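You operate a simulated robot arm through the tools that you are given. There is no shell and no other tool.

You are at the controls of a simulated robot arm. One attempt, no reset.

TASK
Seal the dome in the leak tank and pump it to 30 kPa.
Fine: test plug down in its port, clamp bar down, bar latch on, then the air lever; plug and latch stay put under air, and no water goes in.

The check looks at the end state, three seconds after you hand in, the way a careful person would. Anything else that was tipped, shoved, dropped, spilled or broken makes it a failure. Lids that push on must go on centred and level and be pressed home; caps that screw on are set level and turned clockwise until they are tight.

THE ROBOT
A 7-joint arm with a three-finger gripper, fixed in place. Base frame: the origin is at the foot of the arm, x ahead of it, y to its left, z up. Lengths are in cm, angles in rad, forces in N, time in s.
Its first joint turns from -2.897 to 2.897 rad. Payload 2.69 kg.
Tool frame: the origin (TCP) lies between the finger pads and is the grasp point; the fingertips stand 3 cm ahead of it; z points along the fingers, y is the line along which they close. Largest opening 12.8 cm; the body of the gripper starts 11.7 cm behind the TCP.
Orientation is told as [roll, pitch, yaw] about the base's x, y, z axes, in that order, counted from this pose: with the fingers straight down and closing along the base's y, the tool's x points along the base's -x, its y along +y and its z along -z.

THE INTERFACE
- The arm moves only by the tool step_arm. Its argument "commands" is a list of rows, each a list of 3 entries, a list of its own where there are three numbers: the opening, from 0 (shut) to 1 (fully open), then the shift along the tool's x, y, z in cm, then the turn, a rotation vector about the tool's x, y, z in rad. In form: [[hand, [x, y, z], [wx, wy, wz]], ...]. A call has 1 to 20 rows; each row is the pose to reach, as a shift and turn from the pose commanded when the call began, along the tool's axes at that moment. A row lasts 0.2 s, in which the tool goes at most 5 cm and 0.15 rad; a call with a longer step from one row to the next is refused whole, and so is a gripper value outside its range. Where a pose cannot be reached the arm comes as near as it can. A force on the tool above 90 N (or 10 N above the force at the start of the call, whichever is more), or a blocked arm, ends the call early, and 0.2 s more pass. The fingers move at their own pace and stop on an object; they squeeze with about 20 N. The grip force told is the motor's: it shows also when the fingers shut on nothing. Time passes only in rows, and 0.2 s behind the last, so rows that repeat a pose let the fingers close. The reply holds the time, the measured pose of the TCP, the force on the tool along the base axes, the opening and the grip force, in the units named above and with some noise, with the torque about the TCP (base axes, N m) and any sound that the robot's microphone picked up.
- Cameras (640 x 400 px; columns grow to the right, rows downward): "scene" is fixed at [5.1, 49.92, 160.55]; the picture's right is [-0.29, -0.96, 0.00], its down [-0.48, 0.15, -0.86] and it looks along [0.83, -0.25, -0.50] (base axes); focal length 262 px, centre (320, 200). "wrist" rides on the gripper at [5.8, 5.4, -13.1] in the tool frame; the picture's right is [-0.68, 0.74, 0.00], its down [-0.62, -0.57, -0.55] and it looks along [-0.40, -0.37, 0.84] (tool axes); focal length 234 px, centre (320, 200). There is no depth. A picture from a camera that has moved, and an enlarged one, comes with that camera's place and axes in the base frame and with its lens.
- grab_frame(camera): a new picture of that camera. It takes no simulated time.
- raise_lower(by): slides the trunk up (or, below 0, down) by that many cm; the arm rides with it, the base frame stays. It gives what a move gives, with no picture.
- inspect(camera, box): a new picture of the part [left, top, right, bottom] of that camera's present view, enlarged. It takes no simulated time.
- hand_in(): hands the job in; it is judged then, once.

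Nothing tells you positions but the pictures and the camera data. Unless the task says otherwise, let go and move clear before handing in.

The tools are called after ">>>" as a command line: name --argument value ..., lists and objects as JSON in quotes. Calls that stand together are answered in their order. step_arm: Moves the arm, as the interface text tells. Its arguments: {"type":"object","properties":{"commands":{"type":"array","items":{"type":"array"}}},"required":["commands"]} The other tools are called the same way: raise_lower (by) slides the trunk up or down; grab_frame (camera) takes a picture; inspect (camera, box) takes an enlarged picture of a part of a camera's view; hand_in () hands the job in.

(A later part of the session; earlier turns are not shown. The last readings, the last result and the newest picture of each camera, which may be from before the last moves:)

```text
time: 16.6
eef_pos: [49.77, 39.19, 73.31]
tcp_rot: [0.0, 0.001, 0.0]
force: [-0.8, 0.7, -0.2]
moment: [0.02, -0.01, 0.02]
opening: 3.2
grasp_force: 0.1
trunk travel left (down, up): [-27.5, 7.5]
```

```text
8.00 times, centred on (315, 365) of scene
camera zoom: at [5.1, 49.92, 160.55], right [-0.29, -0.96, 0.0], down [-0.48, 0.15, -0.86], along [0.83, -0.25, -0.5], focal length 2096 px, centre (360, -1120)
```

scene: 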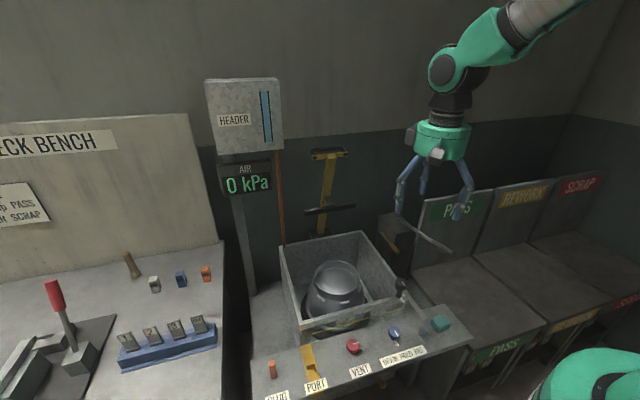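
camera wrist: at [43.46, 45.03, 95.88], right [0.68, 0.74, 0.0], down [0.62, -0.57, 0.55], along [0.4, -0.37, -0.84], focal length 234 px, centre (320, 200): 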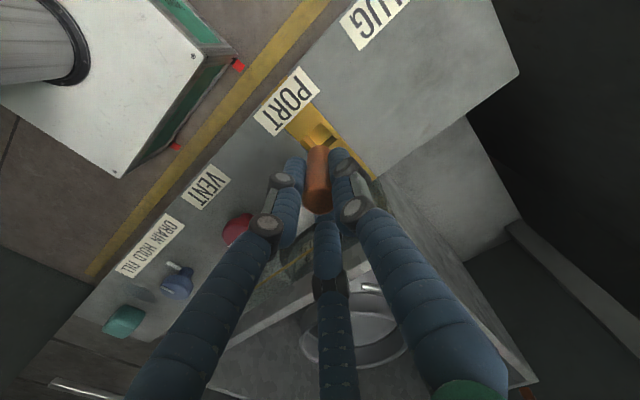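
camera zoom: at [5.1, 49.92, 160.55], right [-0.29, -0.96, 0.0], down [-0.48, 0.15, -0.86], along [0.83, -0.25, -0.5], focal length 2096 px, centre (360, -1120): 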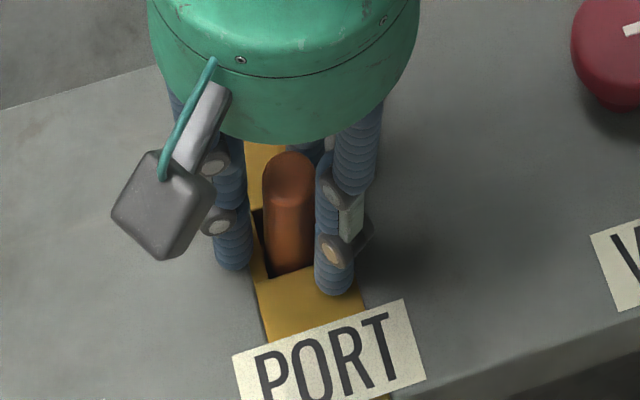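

>>> step_arm --commands '[[0.25, [0, 0, -1.5], [0, 0, 0]], [0.25, [0, 0, -4], [0, 0, 0]], [0.25, [0, 0, -6.5], [0, 0, 0]], [0, [0, 0, -6.5], [0, 0, 0]], [0, [0, 0, -6.5], [0, 0, 0]], [0, [0, 0, -6.5], [0, 0, 0]]]'

>>> inspect --camera "wrist" --box '[260, 100, 400, 240]'

>>> inspect --camera "scene" --box '[280, 330, 350, 400]'

```text
time: 18.0
eef_pos: [49.9, 39.03, 79.96]
tcp_rot: [-0.002, 0.0, 0.0]
force: [-0.1, -0.1, -0.1]
moment: [-0.01, 0.02, 0.0]
opening: 0.26
grasp_force: 20.7
trunk travel left (down, up): [-27.5, 7.5]
```

```text
2.86 times, centred on (330, 170) of wrist
camera zoom: at [44.02, 44.43, 92.94], right [0.68, 0.74, 0.0], down [0.62, -0.56, 0.55], along [0.4, -0.37, -0.84], focal length 669 px, centre (291, 286)
```

zoom: 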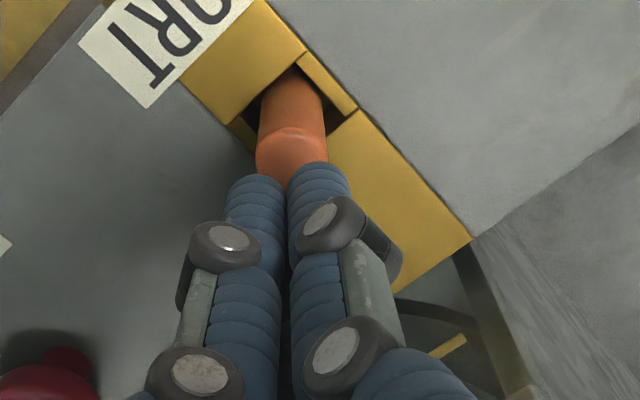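

```text
5.71 times, centred on (315, 365) of scene
camera zoom: at [5.1, 49.92, 160.55], right [-0.29, -0.96, 0.0], down [-0.48, 0.15, -0.86], along [0.83, -0.25, -0.5], focal length 1497 px, centre (349, -743)
```

zoom: 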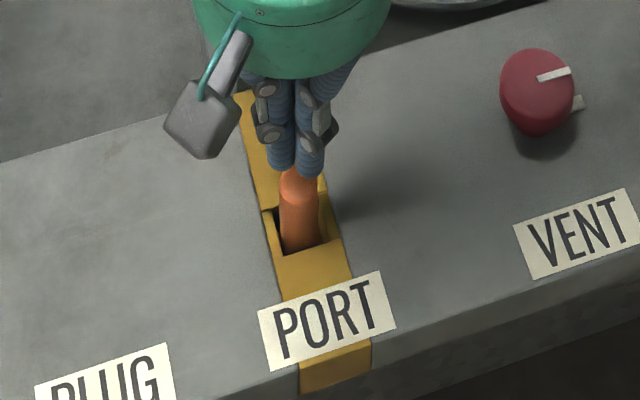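

>>> step_arm --commands '[[0, [0.1, 0.1, 0.6], [0, 0, 0]], [0, [0.1, 0.1, 1.2], [0, 0, 0]], [0, [0.1, 0.1, 1.8], [0, 0, 0]], [0, [0.1, 0.1, 2.2], [0, 0, 0]], [0, [0.1, 0.1, 2.5], [0, 0, 0]], [0, [0.1, 0.1, 2.7], [0, 0, 0]], [0, [0.1, 0.1, 2.9], [0, 0, 0]]]'

>>> inspect --camera "scene" --box '[280, 330, 350, 400]'

```text
time: 19.6
eef_pos: [49.75, 39.35, 77.13]
tcp_rot: [0.002, -0.001, 0.001]
force: [-0.1, 0.0, 20.1]
moment: [-0.05, -0.02, -0.01]
opening: 0.21
grasp_force: 20.4
trunk travel left (down, up): [-27.5, 7.5]
```

```text
5.71 times, centred on (315, 365) of scene
camera zoom: at [5.1, 49.92, 160.55], right [-0.29, -0.96, 0.0], down [-0.48, 0.15, -0.86], along [0.83, -0.25, -0.5], focal length 1497 px, centre (349, -743)
```

zoom: 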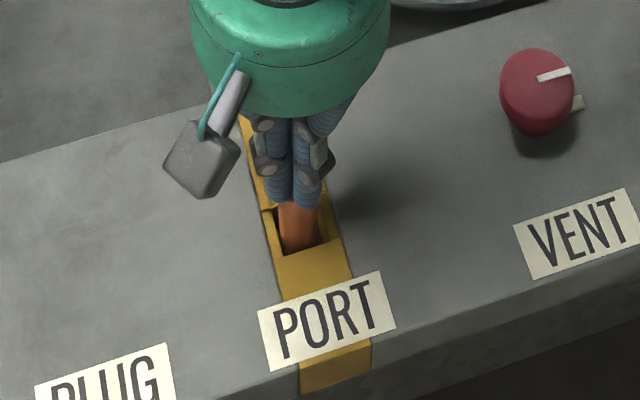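

>>> step_arm --commands '[[0, [0, 0, 0.1], [0, 0, 0]], [0, [0, 0, 0.2], [0, 0, 0]], [0, [0, 0, 0.3], [0, 0, 0]], [0, [0, 0, 0.4], [0, 0, 0]]]'

```text
time: 20.6
eef_pos: [49.9, 39.33, 77.12]
tcp_rot: [0.005, -0.008, -0.001]
force: [-2.1, -0.9, 89.1]
moment: [-0.1, -0.08, -0.04]
opening: 0.62
grasp_force: 20.1
trunk travel left (down, up): [-27.5, 7.5]
```

At about 89 N of push the plug did not move, so it is on its seat. I'll back off and look at it, then turn to the clamp bar.

>>> step_arm --commands '[[0, [0, 0, -1], [0, 0, 0]], [0, [0, 0, -3], [0, 0, 0]], [0, [2, 0, -7], [0, 0, 0]], [0, [4, 2, -11], [0, 0, 0]], [0, [6, 4, -15], [0, 0, 0]], [0, [6, 4, -15], [0, 0, 0]]]'

>>> grab_frame --camera "wrist"

>>> inspect --camera "wrist" --box '[280, 80, 400, 180]'

>>> inspect --camera "scene" --box '[270, 320, 350, 400]'

```text
time: 22.0
eef_pos: [43.36, 43.19, 91.73]
tcp_rot: [0.0, -0.001, -0.003]
force: [-0.4, 0.1, -0.2]
moment: [0.03, -0.07, 0.01]
opening: 0.22
grasp_force: 20.1
trunk travel left (down, up): [-27.5, 7.5]
```

```text
taken
camera wrist: at [37.53, 48.42, 104.87], right [0.68, 0.74, 0.0], down [0.62, -0.56, 0.55], along [0.4, -0.37, -0.84], focal length 234 px, centre (320, 200)
```

wrist: 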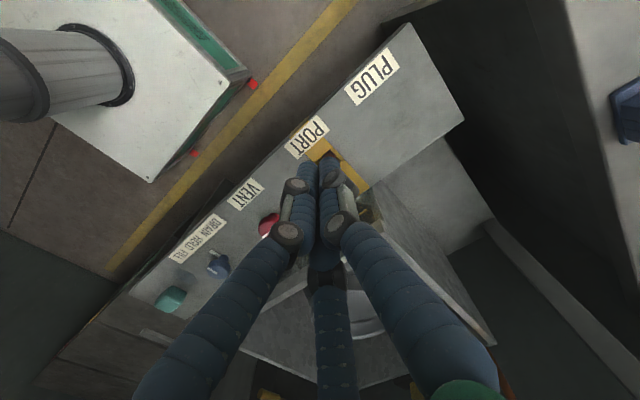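

```text
4.00 times, centred on (340, 130) of wrist
camera zoom: at [37.53, 48.42, 104.87], right [0.68, 0.74, 0.0], down [0.62, -0.56, 0.55], along [0.4, -0.37, -0.84], focal length 937 px, centre (240, 480)
```

zoom: 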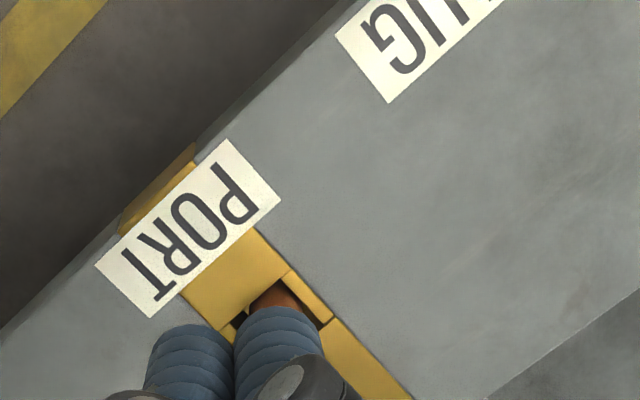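

```text
5.00 times, centred on (310, 360) of scene
camera zoom: at [5.1, 49.92, 160.55], right [-0.29, -0.96, 0.0], down [-0.48, 0.15, -0.86], along [0.83, -0.25, -0.5], focal length 1310 px, centre (370, -600)
```

zoom: 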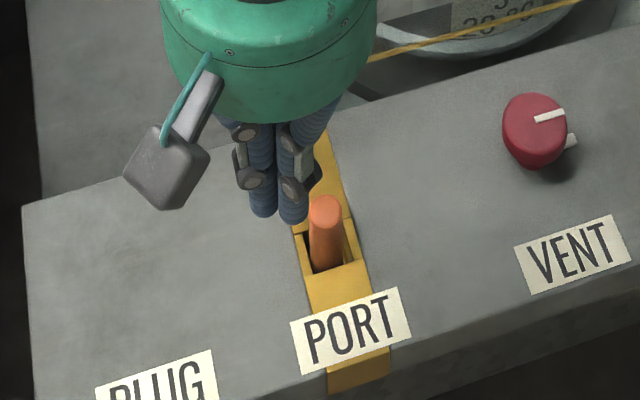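

The plug is standing seated in the port. Next I'll study the clamp bar from closer, turning the hand so that the wrist camera looks forward.

>>> step_arm --commands '[[0, [-0.8, -2.6, -3.5], [0, 0, -0.09]], [0, [-1.6, -5.2, -7], [0, 0, -0.18]], [0, [-2.4, -7.8, -10.5], [0, 0, -0.27]], [0, [-3.2, -10.4, -14], [0, 0, -0.36]], [0, [-4, -13, -17.5], [0, 0, -0.45]], [0, [-4.8, -15.6, -21], [0, 0, -0.54]], [0, [-5.6, -18.2, -24.5], [0, 0, -0.63]], [0, [-6.6, -21, -28], [0, 0, -0.74]], [0, [-6.6, -21, -28], [0, 0, -0.74]]]'

>>> grab_frame --camera "wrist"

>>> grab_frame --camera "scene"

```text
time: 24.0
eef_pos: [50.18, 21.9, 119.34]
tcp_rot: [0.0, 0.001, 0.742]
force: [0.7, -1.3, 0.8]
moment: [0.01, 0.02, -0.04]
opening: 0.25
grasp_force: 19.8
trunk travel left (down, up): [-27.5, 7.5]
```

```text
taken
camera wrist: at [42.22, 21.82, 132.55], right [0.0, 1.0, 0.0], down [0.84, 0.0, 0.55], along [0.55, 0.0, -0.84], focal length 234 px, centre (320, 200)
```

wrist: 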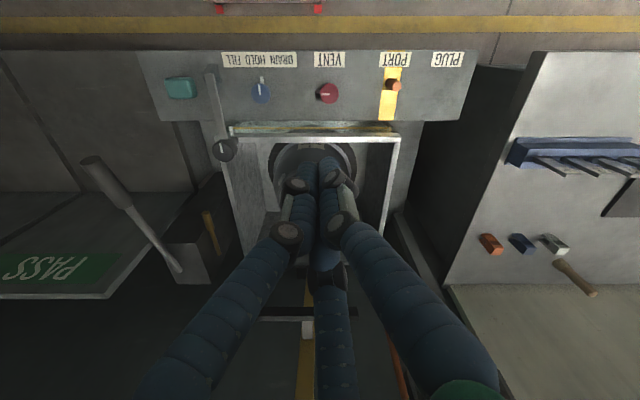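

```text
taken
```

scene: 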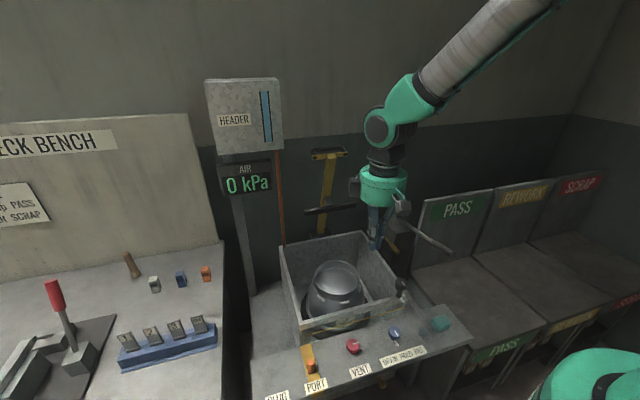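

>>> step_arm --commands '[[0, [-2.0, 2.2, 0], [0.068, -0.074, 0]], [0, [-5.0, 5.4, 0], [0.135, -0.147, 0]], [0, [-8.0, 8.6, 0], [0.203, -0.221, 0]], [0, [-11.0, 11.9, 0], [0.27, -0.295, 0]], [0, [-14.0, 15.2, 0], [0.338, -0.3685, 0]], [0, [-17.0, 18.5, 0], [0.338, -0.3685, 0]], [0, [-19.0, 20.6, 0], [0.338, -0.3685, 0]], [0, [-19.0, 20.6, 0], [0.338, -0.3685, 0]]]'

>>> grab_frame --camera "wrist"

```text
time: 25.8
eef_pos: [50.23, 50.32, 119.43]
tcp_rot: [-0.355, -0.361, 0.806]
force: [-0.3, 1.2, 0.4]
moment: [-0.01, 0.0, 0.01]
opening: 0.24
grasp_force: 19.5
trunk travel left (down, up): [-27.5, 7.5]
```

```text
taken
camera wrist: at [36.96, 50.3, 127.12], right [0.0, 1.0, 0.0], down [0.47, 0.0, 0.88], along [0.88, 0.0, -0.47], focal length 234 px, centre (320, 200)
```

wrist: 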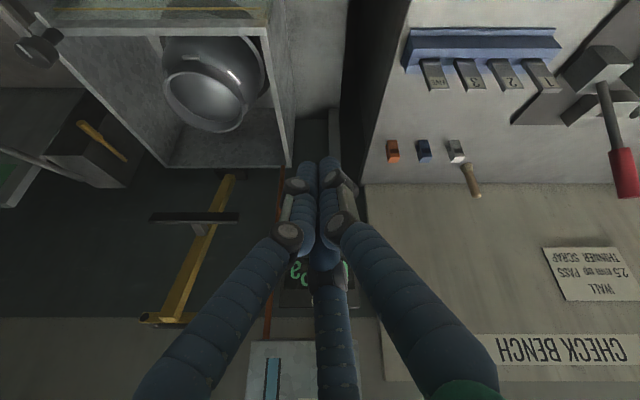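

>>> inspect --camera "wrist" --box '[110, 150, 290, 340]'

>>> inspect --camera "wrist" --box '[0, 0, 300, 190]'

```text
2.11 times, centred on (200, 245) of wrist
camera zoom: at [36.96, 50.3, 127.12], right [0.0, 1.0, 0.0], down [0.47, 0.0, 0.88], along [0.88, 0.0, -0.47], focal length 493 px, centre (573, 105)
```

zoom: 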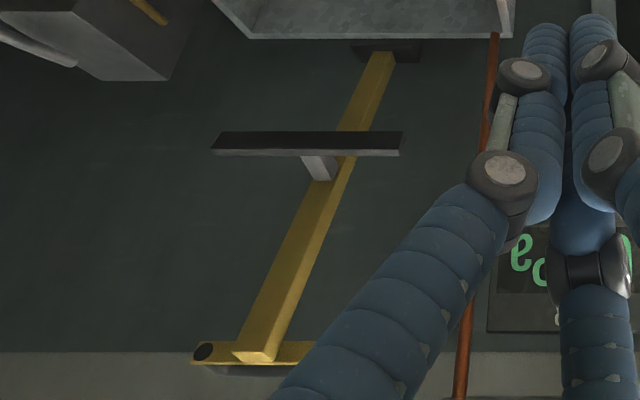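

```text
2.11 times, centred on (150, 95) of wrist
camera zoom: at [36.96, 50.3, 127.12], right [0.0, 1.0, 0.0], down [0.47, 0.0, 0.88], along [0.88, 0.0, -0.47], focal length 493 px, centre (678, 421)
```

zoom: 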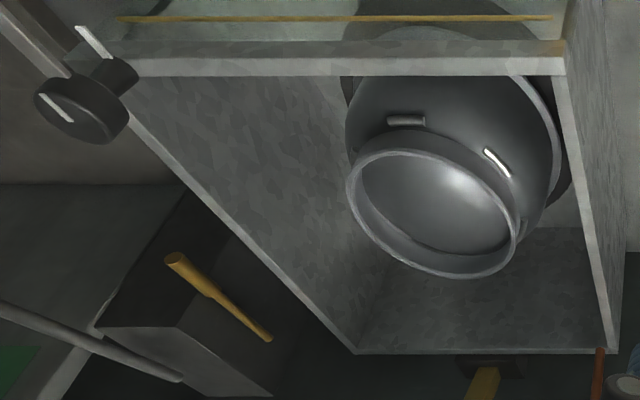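

>>> step_arm --commands '[[0.25, [0.73, -4.52, -0.06], [0, 0, -0.083]], [0.25, [1.47, -9.05, -0.12], [0, 0, -0.166]], [0.25, [2.2, -13.57, -0.19], [0, 0, -0.249]], [0.25, [2.94, -18.1, -0.25], [0, 0, -0.332]], [0.25, [3.67, -22.6, -0.31], [0, 0, -0.415]], [0.25, [4.4, -27.15, -0.37], [0, 0, -0.497]], [0.25, [5.14, -31.7, -0.43], [0, 0, -0.58]], [0.25, [5.87, -36.2, -0.5], [0, 0, -0.663]], [0.25, [6.6, -40.7, -0.56], [0, 0, -0.746]], [0.25, [7.34, -45.2, -0.62], [0, 0, -0.829]], [0.25, [7.34, -45.2, -0.62], [0, 0, -0.829]]]'

>>> grab_frame --camera "wrist"

>>> grab_frame --camera "scene"

```text
time: 28.2
eef_pos: [72.44, 11.86, 131.76]
tcp_rot: [-0.498, 0.001, 1.571]
force: [0.4, -0.3, 0.5]
moment: [0.0, -0.04, 0.01]
opening: 3.19
grasp_force: 0.0
trunk travel left (down, up): [-27.5, 7.5]
```

```text
taken
camera wrist: at [61.39, 6.0, 140.8], right [-0.65, 0.68, -0.35], down [0.23, 0.62, 0.75], along [0.73, 0.4, -0.56], focal length 234 px, centre (320, 200)
```

wrist: 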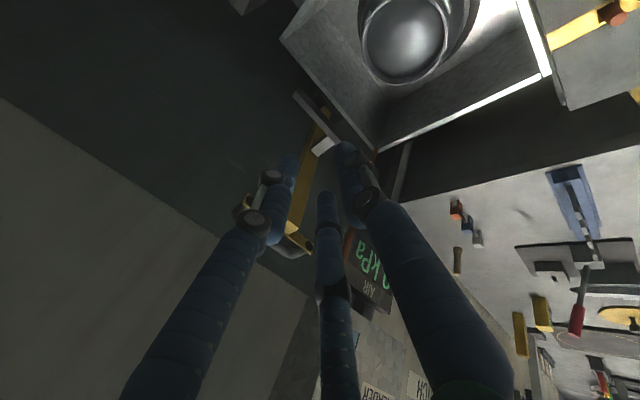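

```text
taken
```

scene: 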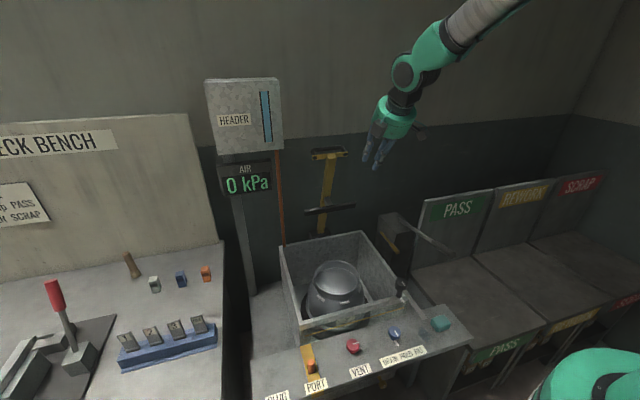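

>>> inspect --camera "wrist" --box '[240, 80, 360, 270]'

>>> inspect --camera "scene" --box '[295, 130, 405, 230]'

```text
2.11 times, centred on (300, 175) of wrist
camera zoom: at [61.39, 6.0, 140.8], right [-0.65, 0.68, -0.35], down [0.23, 0.62, 0.75], along [0.73, 0.4, -0.56], focal length 493 px, centre (362, 253)
```

zoom: 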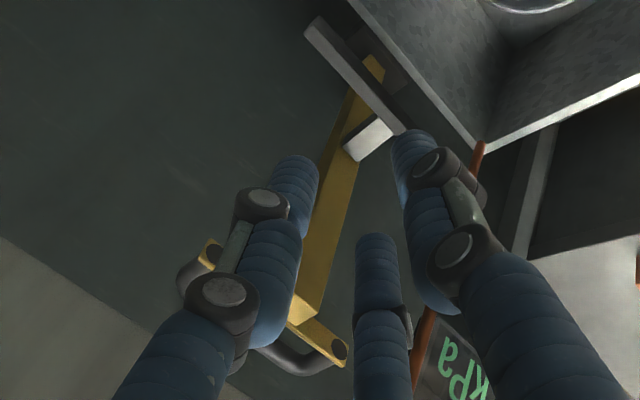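

```text
4.00 times, centred on (350, 180) of scene
camera zoom: at [5.1, 49.92, 160.55], right [-0.29, -0.96, 0.0], down [-0.48, 0.15, -0.86], along [0.83, -0.25, -0.5], focal length 1048 px, centre (200, 280)
```

zoom: 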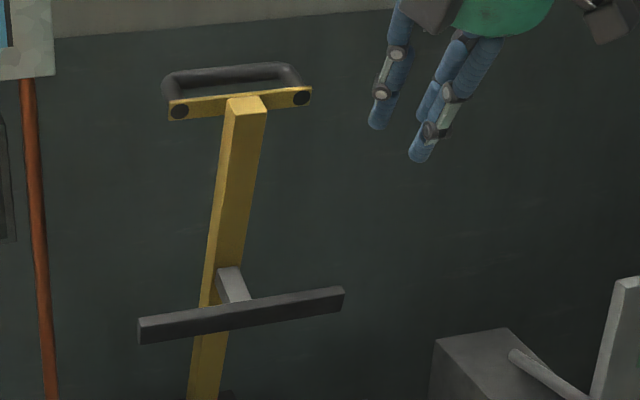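

The handle rod of the clamp bar is at about (96.3, 19, 127.1) and runs along y. I'll bring the hand, now turned so it closes fore-and-aft, to a point above it, and check before gripping.

>>> step_arm --commands '[[0.23, [-1.4, -3.7, 0.6], [0, 0, 0]], [0.23, [-2.8, -7.4, 1.2], [0, 0, 0]], [0.23, [-4.2, -11.1, 1.8], [0, 0, 0]], [0.23, [-5.6, -14.8, 2.4], [0, 0, 0]], [0.23, [-7.1, -18.44, 2.9], [0, 0, 0]], [0.23, [-7.1, -18.44, 2.9], [0, 0, 0]]]'

>>> grab_frame --camera "wrist"

>>> inspect --camera "scene" --box '[270, 90, 400, 220]'

```text
time: 29.6
eef_pos: [89.52, 19.15, 138.03]
tcp_rot: [-0.499, 0.0, 1.569]
force: [0.9, 0.4, -0.3]
moment: [0.02, -0.04, 0.02]
opening: 2.93
grasp_force: 0.0
trunk travel left (down, up): [-27.5, 7.5]
```

```text
taken
camera wrist: at [78.63, 13.27, 147.03], right [-0.65, 0.68, -0.35], down [0.23, 0.62, 0.75], along [0.73, 0.4, -0.56], focal length 234 px, centre (320, 200)
```

wrist: 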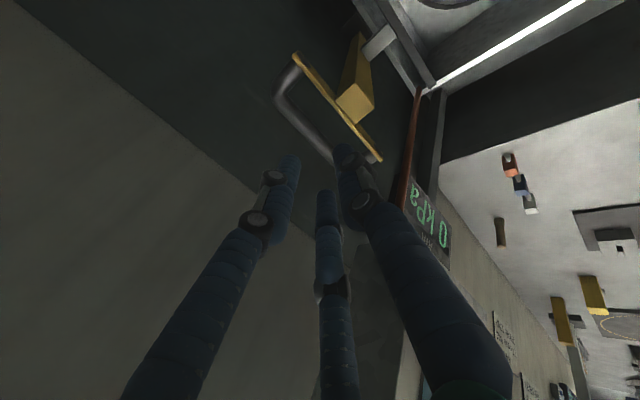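

```text
3.08 times, centred on (335, 155) of scene
camera zoom: at [5.1, 49.92, 160.55], right [-0.29, -0.96, 0.0], down [-0.48, 0.15, -0.86], along [0.83, -0.25, -0.5], focal length 806 px, centre (274, 338)
```

zoom: 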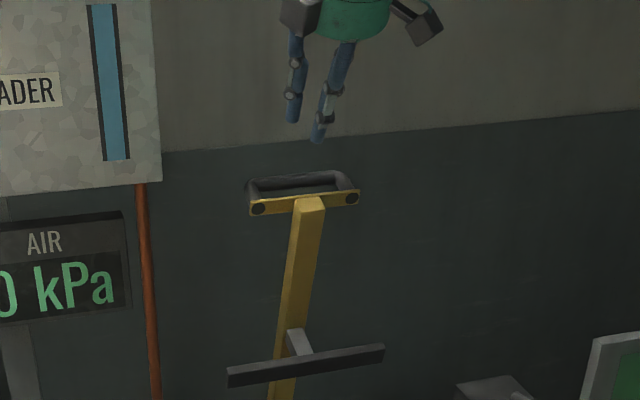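

>>> inspect --camera "wrist" --box '[250, 20, 400, 180]'

```text
2.50 times, centred on (325, 100) of wrist
camera zoom: at [78.63, 13.27, 147.03], right [-0.65, 0.68, -0.35], down [0.23, 0.62, 0.75], along [0.73, 0.4, -0.56], focal length 585 px, centre (308, 450)
```

zoom: 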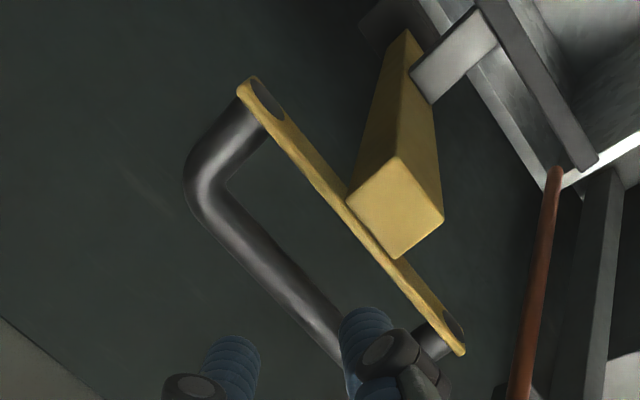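

>>> step_arm --commands '[[0.23, [0.1, -0.85, 2], [0, 0, 0]], [0.23, [0.1, -0.85, 5], [0, 0, 0]], [0.23, [0.1, -0.85, 7], [0, 0, 0]], [0.23, [0.1, -0.85, 8], [0, 0, 0]], [0.23, [0.1, -0.85, 8], [0, 0, 0]]]'

>>> grab_frame --camera "wrist"

>>> inspect --camera "scene" --box '[295, 100, 375, 180]'

```text
time: 30.8
eef_pos: [94.1, 19.0, 131.72]
tcp_rot: [-0.502, 0.0, 1.568]
force: [-0.8, -0.1, -0.2]
moment: [0.02, 0.03, -0.02]
opening: 2.96
grasp_force: 0.0
trunk travel left (down, up): [-27.5, 7.5]
```

```text
taken
camera wrist: at [83.16, 13.14, 140.57], right [-0.65, 0.68, -0.35], down [0.23, 0.62, 0.75], along [0.73, 0.4, -0.56], focal length 234 px, centre (320, 200)
```

wrist: 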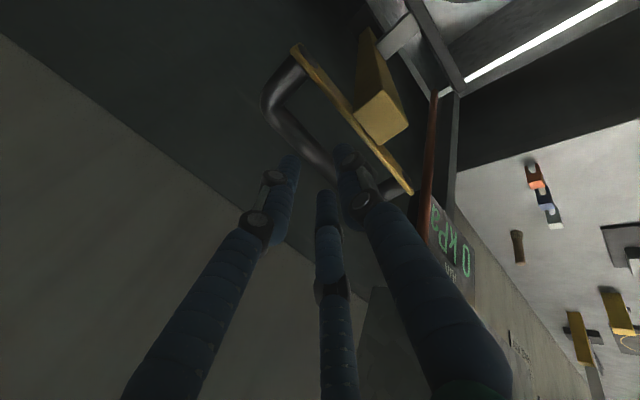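

```text
5.00 times, centred on (335, 140) of scene
camera zoom: at [5.1, 49.92, 160.55], right [-0.29, -0.96, 0.0], down [-0.48, 0.15, -0.86], along [0.83, -0.25, -0.5], focal length 1310 px, centre (245, 500)
```

zoom: 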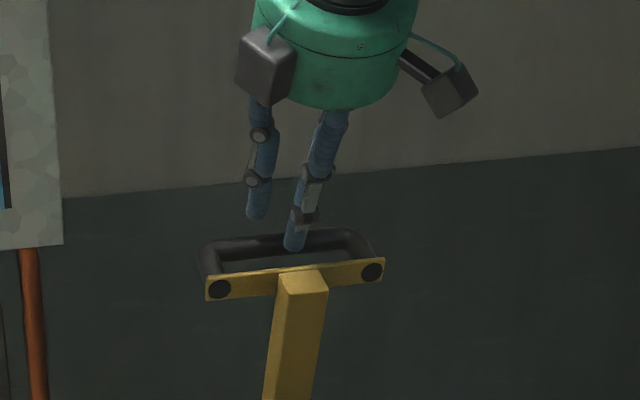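

>>> step_arm --commands '[[0.23, [0, 0.1, 1.5], [0, 0, 0]], [0.23, [0, 0.15, 3], [0, 0, 0]], [0.23, [0, 0.15, 4.0], [0, 0, 0]], [0.23, [0, 0.15, 4.6], [0, 0, 0]], [0.23, [0, 0.15, 4.6], [0, 0, 0]]]'

>>> grab_frame --camera "wrist"

>>> inspect --camera "scene" --box '[295, 100, 375, 180]'

```text
time: 31.6
eef_pos: [95.74, 19.28, 130.72]
tcp_rot: [-0.523, -0.007, 1.57]
force: [-39.9, 2.8, 45.9]
moment: [0.06, 0.93, -0.1]
opening: 0.24
grasp_force: 31.2
trunk travel left (down, up): [-27.5, 7.5]
stopped in row 4: the force on the tool passed its limit at 117 N (the readings are from after the stop); the commanded pose is now the measured one
```

```text
taken
camera wrist: at [84.58, 13.41, 139.28], right [-0.64, 0.68, -0.36], down [0.21, 0.61, 0.76], along [0.74, 0.41, -0.54], focal length 234 px, centre (320, 200)
```

wrist: 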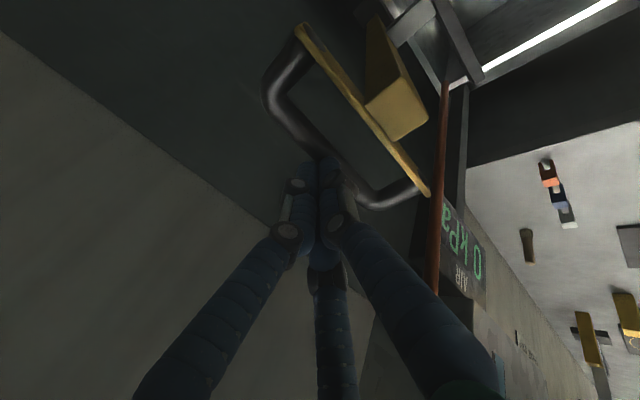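

```text
5.00 times, centred on (335, 140) of scene
camera zoom: at [5.1, 49.92, 160.55], right [-0.29, -0.96, 0.0], down [-0.48, 0.15, -0.86], along [0.83, -0.25, -0.5], focal length 1310 px, centre (245, 500)
```

zoom: 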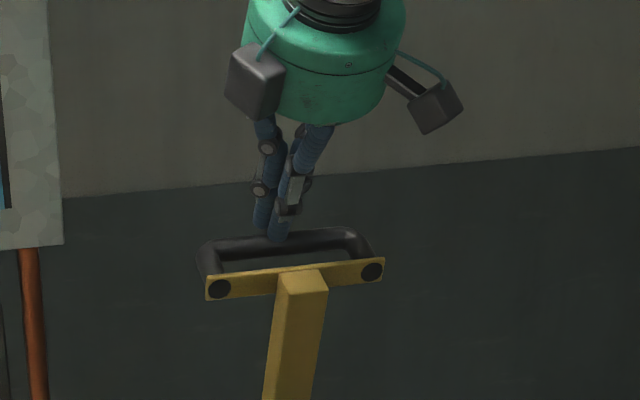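

>>> inspect --camera "wrist" --box '[250, 80, 400, 230]'

>>> inspect --camera "scene" --box '[325, 135, 365, 165]'

```text
2.67 times, centred on (325, 155) of wrist
camera zoom: at [84.58, 13.41, 139.28], right [-0.64, 0.68, -0.36], down [0.21, 0.61, 0.76], along [0.74, 0.41, -0.54], focal length 624 px, centre (307, 320)
```

zoom: 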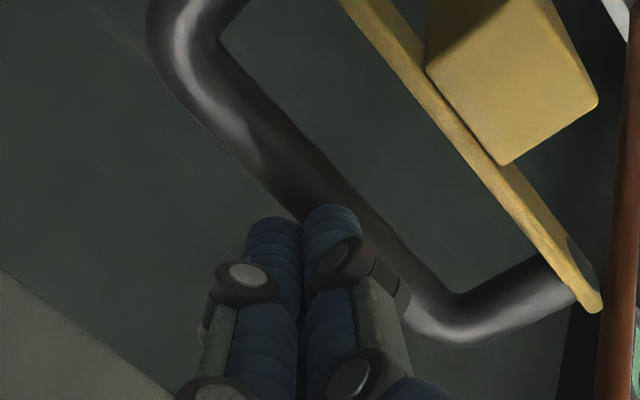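

```text
13.33 times, centred on (345, 150) of scene
camera zoom: at [5.1, 49.92, 160.55], right [-0.29, -0.96, 0.0], down [-0.48, 0.15, -0.86], along [0.83, -0.25, -0.5], focal length 3494 px, centre (-13, 867)
```

zoom: 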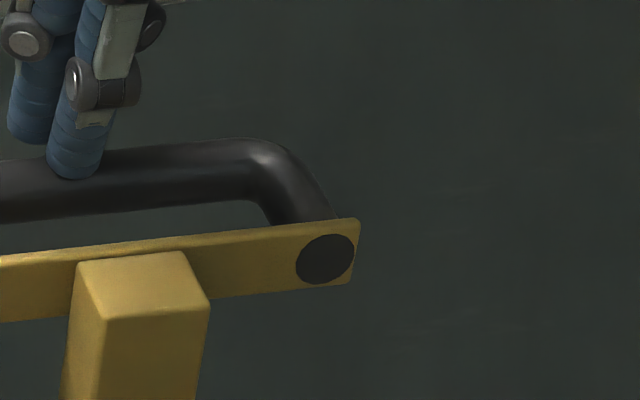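

The gap between the rod and its plate seems to be blocked: the front finger landed on something flat at rod height. I'll back away and instead hold the yellow bar by its two sides, about 34 cm up from the hinge.

>>> step_arm --commands '[[0.02, [0, 0, -2], [0, 0, 0]], [0.02, [0, 0, -5], [0, 0, 0]], [0.02, [0, 0, -9], [0, 0, 0]], [0.02, [0, 0, -13], [0, 0, 0]], [0.02, [0, 0, -13], [0, 0, 0]]]'

>>> grab_frame --camera "scene"

```text
time: 32.9
eef_pos: [89.77, 19.29, 140.44]
tcp_rot: [-0.509, -0.001, 1.571]
force: [-0.3, -0.7, 0.2]
moment: [0.04, -0.02, -0.03]
opening: 0.27
grasp_force: 0.5
trunk travel left (down, up): [-27.5, 7.5]
```

```text
taken
```

scene: 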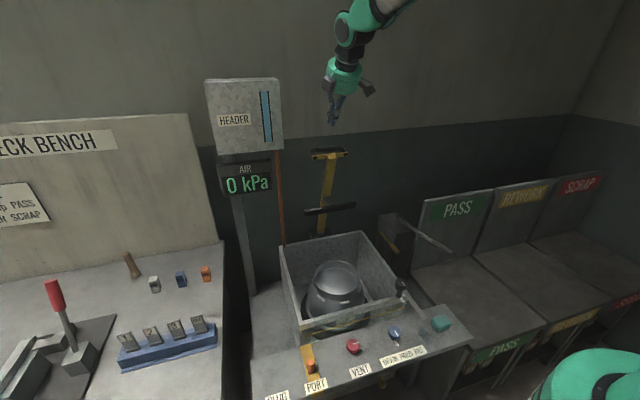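

>>> step_arm --commands '[[0.02, [0.03, 2.1, 0.44], [0, 0, 0.142]], [0.02, [0.06, 4.2, 0.88], [0, 0, 0.284]], [0.02, [0.09, 6.3, 1.32], [0, 0, 0.426]], [0.02, [0.12, 8.4, 1.76], [0, 0, 0.568]], [0.02, [0.15, 10.5, 2.2], [0, 0, 0.71]], [0.1, [0.18, 12.6, 2.64], [0, 0, 0.852]], [0.3, [0.21, 14.7, 3.1], [0, 0, 0.994]], [0.45, [0.24, 16.8, 3.5], [0, 0, 1.136]], [0.45, [0.27, 18.9, 4], [0, 0, 1.278]], [0.45, [0.3, 21, 4.4], [0, 0, 1.42]], [0.45, [0.3, 23, 4.84], [0, 0, 1.569]], [0.45, [0.3, 23, 4.84], [0, 0, 1.569]]]'

>>> grab_frame --camera "wrist"

>>> grab_frame --camera "scene"

```text
time: 35.5
eef_pos: [72.22, 18.83, 124.93]
tcp_rot: [0.005, -0.51, -0.001]
force: [0.0, 0.3, 0.6]
moment: [-0.02, 0.02, -0.03]
opening: 5.74
grasp_force: 0.1
trunk travel left (down, up): [-27.5, 7.5]
```

```text
taken
camera wrist: at [60.67, 24.19, 133.58], right [0.59, 0.74, 0.33], down [0.27, -0.57, 0.78], along [0.76, -0.37, -0.53], focal length 234 px, centre (320, 200)
```

wrist: 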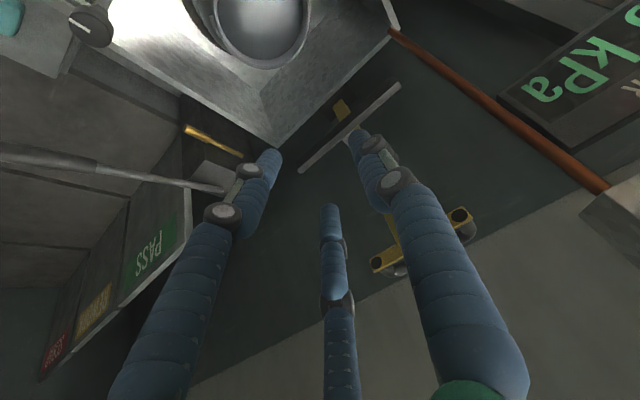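

```text
taken
```

scene: 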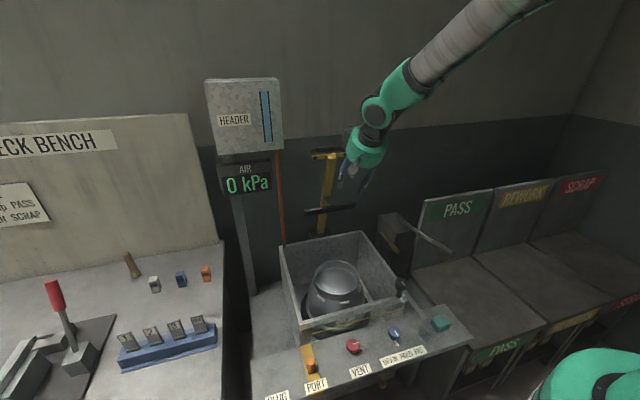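

>>> step_arm --commands '[[0.45, [-2.9, 0.05, 1.9], [0, -0.075, 0]], [0.45, [-5.8, 0.1, 3.8], [0, -0.15, 0]], [0.45, [-8.7, 0.1, 5.7], [0, -0.225, 0]], [0.45, [-11.56, 0.15, 7.6], [0, -0.29, 0]], [0.45, [-11.56, 0.15, 7.6], [0, -0.29, 0]]]'

>>> grab_frame --camera "wrist"

>>> inspect --camera "scene" --box '[280, 110, 400, 230]'

```text
time: 36.6
eef_pos: [85.79, 19.43, 124.22]
tcp_rot: [0.004, -0.8, 0.0]
force: [-0.4, -0.1, -0.2]
moment: [-0.02, -0.03, 0.01]
opening: 5.89
grasp_force: 0.1
trunk travel left (down, up): [-27.5, 7.5]
```

```text
taken
camera wrist: at [72.27, 24.75, 129.14], right [0.47, 0.74, 0.49], down [0.04, -0.57, 0.82], along [0.88, -0.37, -0.29], focal length 234 px, centre (320, 200)
```

wrist: 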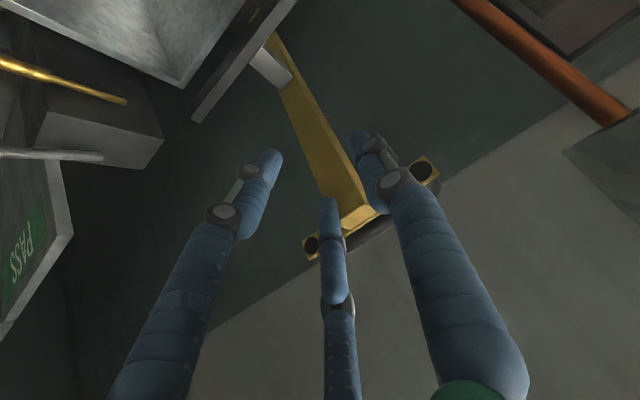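

```text
3.33 times, centred on (340, 170) of scene
camera zoom: at [5.1, 49.92, 160.55], right [-0.29, -0.96, 0.0], down [-0.48, 0.15, -0.86], along [0.83, -0.25, -0.5], focal length 874 px, centre (253, 300)
```

zoom: 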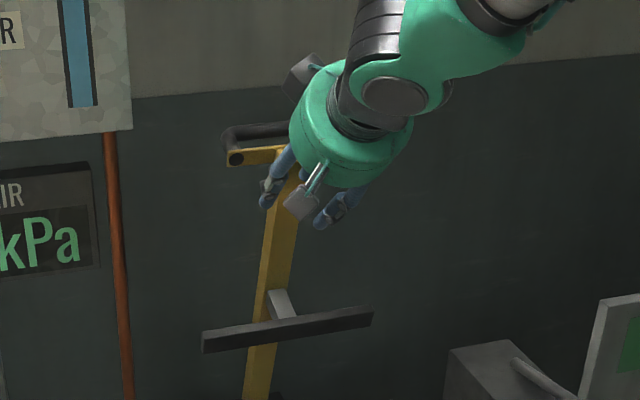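

>>> inspect --camera "wrist" --box '[240, 20, 440, 280]'

```text
1.54 times, centred on (340, 150) of wrist
camera zoom: at [72.27, 24.75, 129.14], right [0.47, 0.74, 0.49], down [0.04, -0.57, 0.82], along [0.88, -0.37, -0.29], focal length 360 px, centre (289, 277)
```

zoom: 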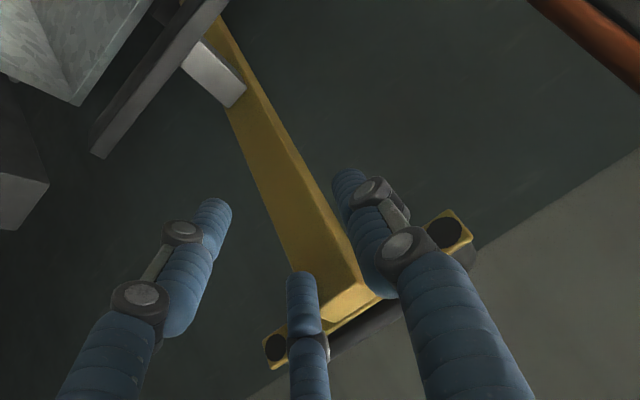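

>>> step_arm --commands '[[0.45, [0, -0.3, 3], [0, 0, 0]], [0.45, [0.05, -0.4, 6], [0, 0, 0]], [0.45, [0.1, -0.4, 9], [0, 0, 0]], [0.45, [0.1, -0.4, 11.5], [0, 0, 0]], [0.45, [0.1, -0.4, 13], [0, 0, 0]], [0.45, [0.1, -0.4, 13], [0, 0, 0]]]'

>>> grab_frame --camera "wrist"

>>> inspect --camera "scene" --box '[280, 110, 400, 230]'

```text
time: 37.7
eef_pos: [93.35, 18.25, 115.45]
tcp_rot: [-0.002, -0.789, -0.005]
force: [-44.4, -17.7, 7.6]
moment: [0.94, -2.48, 0.0]
opening: 8.77
grasp_force: 4.0
trunk travel left (down, up): [-27.5, 7.5]
stopped in row 5: the force on the tool passed its limit at 97 N (the readings are from after the stop); the commanded pose is now the measured one
```

```text
taken
camera wrist: at [79.94, 23.74, 120.49], right [0.48, 0.73, 0.48], down [0.04, -0.57, 0.82], along [0.88, -0.38, -0.3], focal length 234 px, centre (320, 200)
```

wrist: 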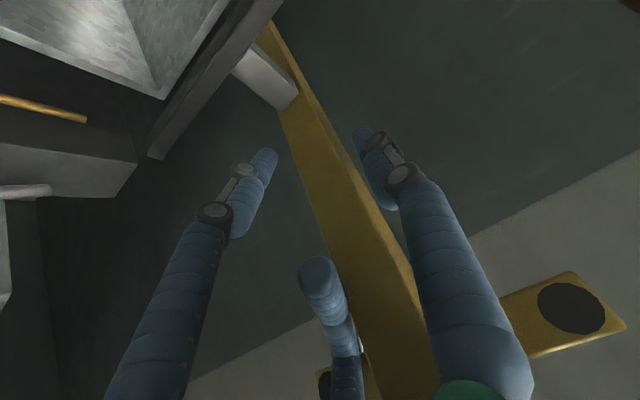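

```text
3.33 times, centred on (340, 170) of scene
camera zoom: at [5.1, 49.92, 160.55], right [-0.29, -0.96, 0.0], down [-0.48, 0.15, -0.86], along [0.83, -0.25, -0.5], focal length 874 px, centre (253, 300)
```

zoom: 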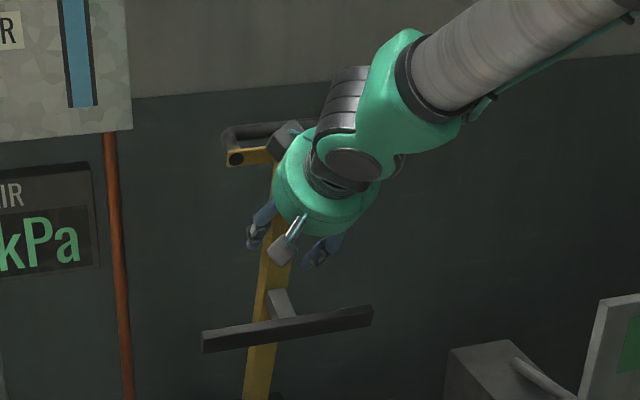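

The force and moment put the contact about 6 cm above the grasp point, and the fingers were pushed open, so the visible third finger is solid. The hand is really three fingers at 120°: one on tool +y and two on the −y side. I'll back out and plan the handle grip with that shape.

>>> step_arm --commands '[[0.7, [0, 0.3, -2], [0, 0, 0]], [0.7, [0, 0.5, -5], [0, 0, 0]], [0.6, [0, 0.5, -9], [0, 0, 0]], [0.4, [0, 0.5, -13], [0, 0, 0]], [0.28, [0, 0.5, -17], [0, 0, 0]], [0.28, [0, 0.5, -20], [0, 0, 0]], [0.28, [0, 0.5, -20], [0, 0, 0]]]'

>>> grab_frame --camera "wrist"

>>> inspect --camera "scene" --box '[270, 110, 430, 250]'

```text
time: 39.3
eef_pos: [79.49, 18.97, 129.6]
tcp_rot: [0.0, -0.792, -0.002]
force: [-0.7, 0.1, 0.4]
moment: [-0.02, -0.02, -0.03]
opening: 3.57
grasp_force: 0.2
trunk travel left (down, up): [-27.5, 7.5]
```

```text
taken
camera wrist: at [66.07, 24.34, 134.53], right [0.48, 0.74, 0.48], down [0.04, -0.57, 0.82], along [0.88, -0.37, -0.3], focal length 234 px, centre (320, 200)
```

wrist: 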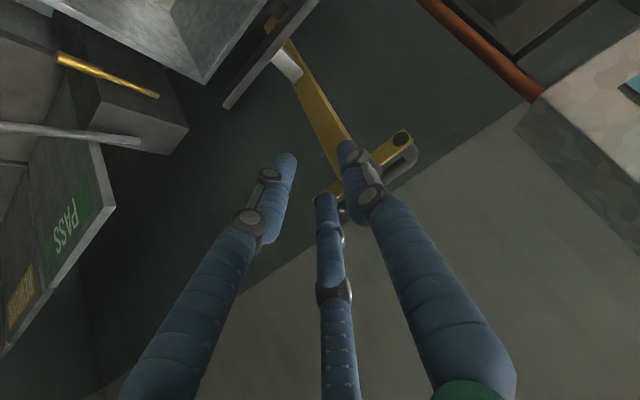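

```text
2.86 times, centred on (350, 180) of scene
camera zoom: at [5.1, 49.92, 160.55], right [-0.29, -0.96, 0.0], down [-0.48, 0.15, -0.86], along [0.83, -0.25, -0.5], focal length 749 px, centre (234, 257)
```

zoom: 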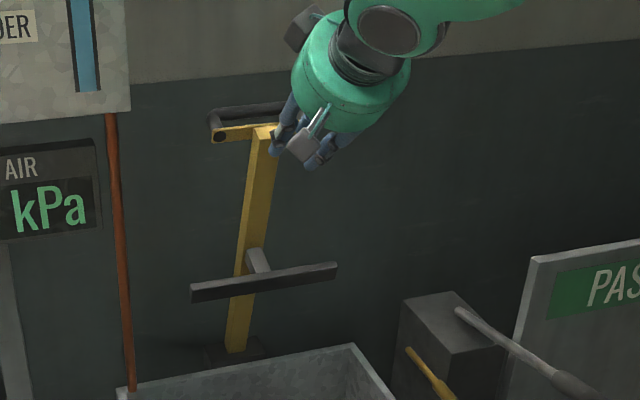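

>>> step_arm --commands '[[0.28, [-2.3, 0, -2.1], [0, 0.075, 0]], [0.28, [-4.6, 0, -4.2], [0, 0.15, 0]], [0.28, [-6.9, 0, -6.3], [0, 0.22, 0]], [0.28, [-9.2, 0, -8.3], [0, 0.292, 0]], [0.28, [-9.2, 0, -8.3], [0, 0.292, 0]]]'

>>> step_arm --commands '[[0.28, [0, 0, 0], [0, 0, -0.142]], [0.28, [0, 0, 0], [0, 0, -0.284]], [0.28, [0, 0, 0], [0, 0, -0.426]], [0.28, [0, 0, 0], [0, 0, -0.568]], [0.28, [0, 0, 0], [0, 0, -0.71]], [0.28, [0, 0, 0], [0, 0, -0.852]], [0.28, [0, 0, 0], [0, 0, -0.994]], [0.28, [0, 0, 0], [0, 0, -1.136]], [0.28, [0, 0, 0], [0, 0, -1.278]], [0.28, [0, 0, 0], [0, 0, -1.42]], [0.28, [0, 0, 0], [0, 0, -1.571]], [0.28, [0, 0, 0], [0, 0, -1.571]]]'

>>> grab_frame --camera "wrist"

```text
time: 40.5
eef_pos: [80.36, 19.24, 142.11]
tcp_rot: [0.001, -0.5, -0.002]
force: [0.0, 0.4, 0.1]
moment: [0.0, 0.01, -0.02]
opening: 3.6
grasp_force: 0.0
trunk travel left (down, up): [-27.5, 7.5]
```

```text
refused: row 11 steps farther than a row can; nothing moved
```

```text
taken
camera wrist: at [68.88, 24.63, 150.78], right [0.6, 0.74, 0.32], down [0.28, -0.57, 0.78], along [0.75, -0.37, -0.54], focal length 234 px, centre (320, 200)
```

wrist: 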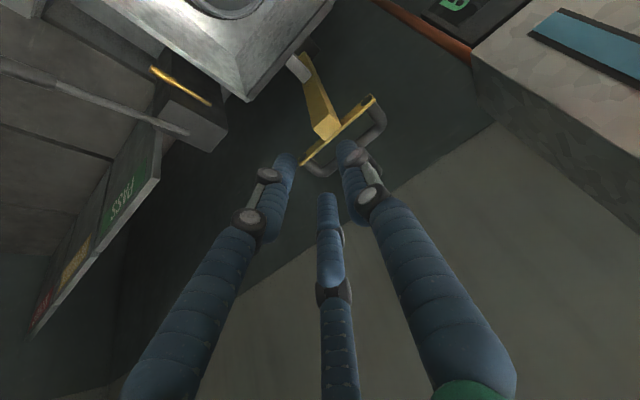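

>>> step_arm --commands '[[0.28, [-0.7, 0, 0.9], [0, 0, -0.1428]], [0.28, [-1.4, 0, 1.8], [0, 0, -0.2856]], [0.28, [-2.1, 0, 2.7], [0, 0, -0.4284]], [0.28, [-2.8, 0, 3.6], [0, 0, -0.5712]], [0.28, [-3.5, -0.1, 4.5], [0, 0, -0.714]], [0.28, [-4.2, -0.1, 5.4], [0, 0, -0.8568]], [0.28, [-4.9, -0.1, 6.3], [0, 0, -0.9996]], [0.28, [-5.6, -0.2, 7.2], [0, 0, -1.1424]], [0.28, [-6.3, -0.2, 8.1], [0, 0, -1.2852]], [0.28, [-7.0, -0.2, 9], [0, 0, -1.428]], [0.28, [-7.47, -0.24, 9.89], [0, 0, -1.5708]], [0.28, [-7.47, -0.24, 9.89], [0, 0, -1.5708]]]'

>>> grab_frame --camera "wrist"

>>> inspect --camera "wrist" --box '[250, 40, 400, 200]'

```text
time: 43.1
eef_pos: [91.37, 18.75, 136.85]
tcp_rot: [-0.501, 0.002, 1.57]
force: [-0.5, 0.0, 0.8]
moment: [0.01, 0.04, -0.01]
opening: 3.59
grasp_force: 0.1
trunk travel left (down, up): [-27.5, 7.5]
```

```text
taken
camera wrist: at [80.31, 12.89, 145.69], right [-0.65, 0.68, -0.35], down [0.23, 0.62, 0.75], along [0.73, 0.4, -0.56], focal length 234 px, centre (320, 200)
```

wrist: 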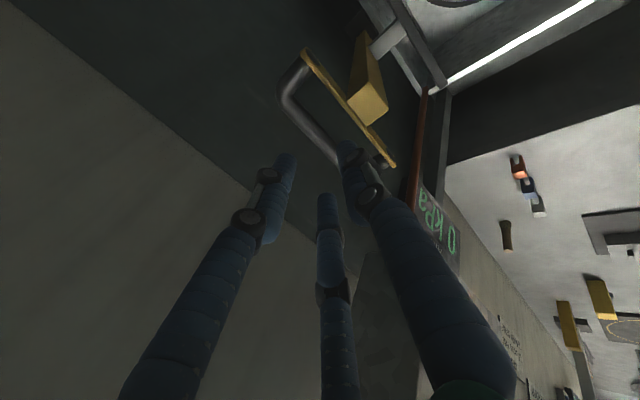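

```text
2.50 times, centred on (325, 120) of wrist
camera zoom: at [80.31, 12.89, 145.69], right [-0.65, 0.68, -0.35], down [0.23, 0.62, 0.75], along [0.73, 0.4, -0.56], focal length 585 px, centre (308, 400)
```

zoom: 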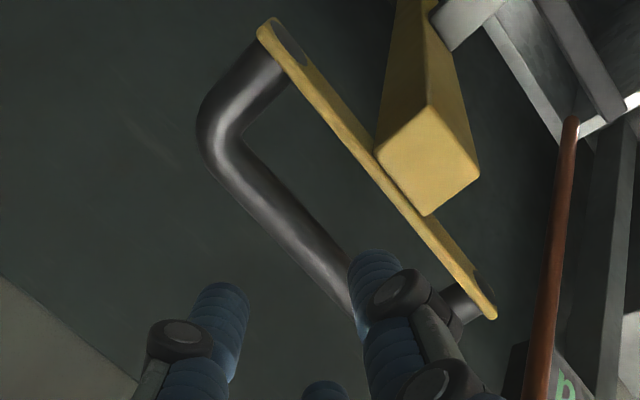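

>>> step_arm --commands '[[0.255, [-0.1, -0.2, 2], [0, 0, 0]], [0.255, [-0.2, -0.2, 4], [0, 0, 0]], [0.255, [-0.2, -0.2, 6], [0, 0, 0]], [0.255, [-0.2, -0.2, 6], [0, 0, 0]]]'

>>> inspect --camera "wrist" --box '[250, 60, 400, 220]'

>>> inspect --camera "scene" --box '[300, 110, 370, 180]'

```text
time: 44.1
eef_pos: [94.59, 19.17, 131.49]
tcp_rot: [-0.5, -0.002, 1.569]
force: [0.2, -0.2, -0.4]
moment: [0.0, 0.06, 0.02]
opening: 3.24
grasp_force: 0.0
trunk travel left (down, up): [-27.5, 7.5]
```

```text
2.50 times, centred on (325, 140) of wrist
camera zoom: at [83.44, 13.33, 140.43], right [-0.64, 0.68, -0.35], down [0.24, 0.62, 0.75], along [0.73, 0.4, -0.56], focal length 585 px, centre (308, 350)
```

zoom: 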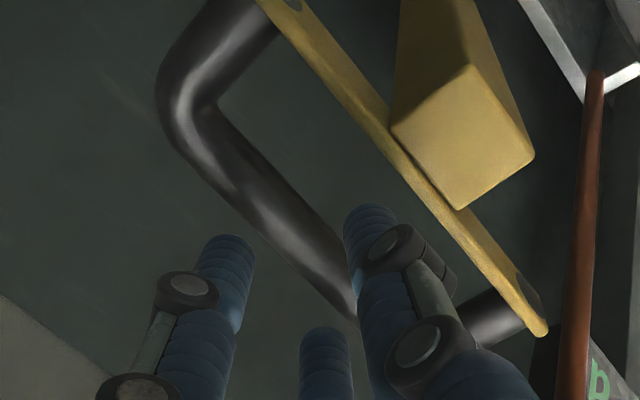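

```text
5.71 times, centred on (335, 145) of scene
camera zoom: at [5.1, 49.92, 160.55], right [-0.29, -0.96, 0.0], down [-0.48, 0.15, -0.86], along [0.83, -0.25, -0.5], focal length 1497 px, centre (234, 514)
```

zoom: 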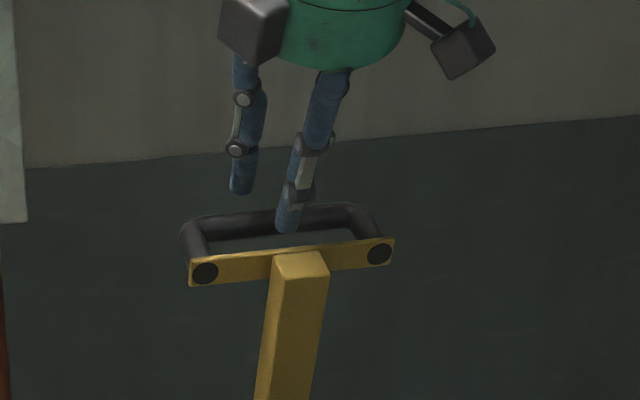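

>>> step_arm --commands '[[0.255, [0, 0, 1], [0, 0, 0]], [0.255, [0, 0, 2], [0, 0, 0]], [0.255, [0, 0, 3], [0, 0, 0]], [0.255, [0, 0, 3.6], [0, 0, 0]], [0.255, [0, 0, 3.6], [0, 0, 0]]]'

>>> inspect --camera "wrist" --box '[250, 60, 400, 220]'

>>> inspect --camera "scene" --box '[300, 110, 370, 180]'

```text
time: 45.3
eef_pos: [96.17, 19.03, 128.69]
tcp_rot: [-0.498, 0.0, 1.569]
force: [0.0, 0.8, 0.5]
moment: [0.03, 0.04, 0.0]
opening: 3.28
grasp_force: 0.1
trunk travel left (down, up): [-27.5, 7.5]
```

```text
2.50 times, centred on (325, 140) of wrist
camera zoom: at [85.17, 13.18, 137.47], right [-0.64, 0.68, -0.35], down [0.24, 0.62, 0.75], along [0.73, 0.4, -0.56], focal length 585 px, centre (308, 350)
```

zoom: 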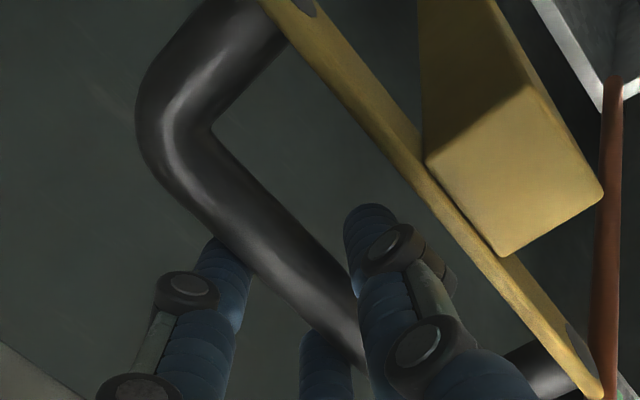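

```text
5.71 times, centred on (335, 145) of scene
camera zoom: at [5.1, 49.92, 160.55], right [-0.29, -0.96, 0.0], down [-0.48, 0.15, -0.86], along [0.83, -0.25, -0.5], focal length 1497 px, centre (234, 514)
```

zoom: 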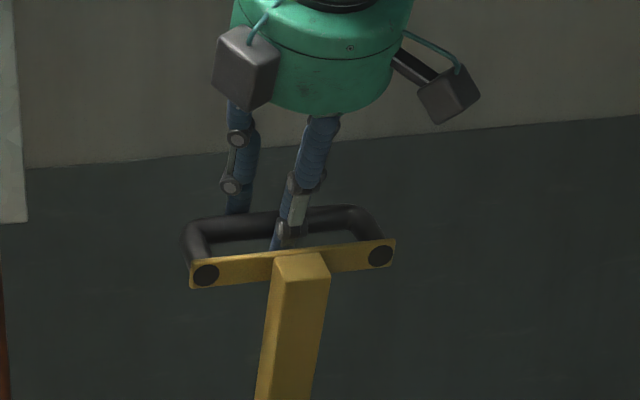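

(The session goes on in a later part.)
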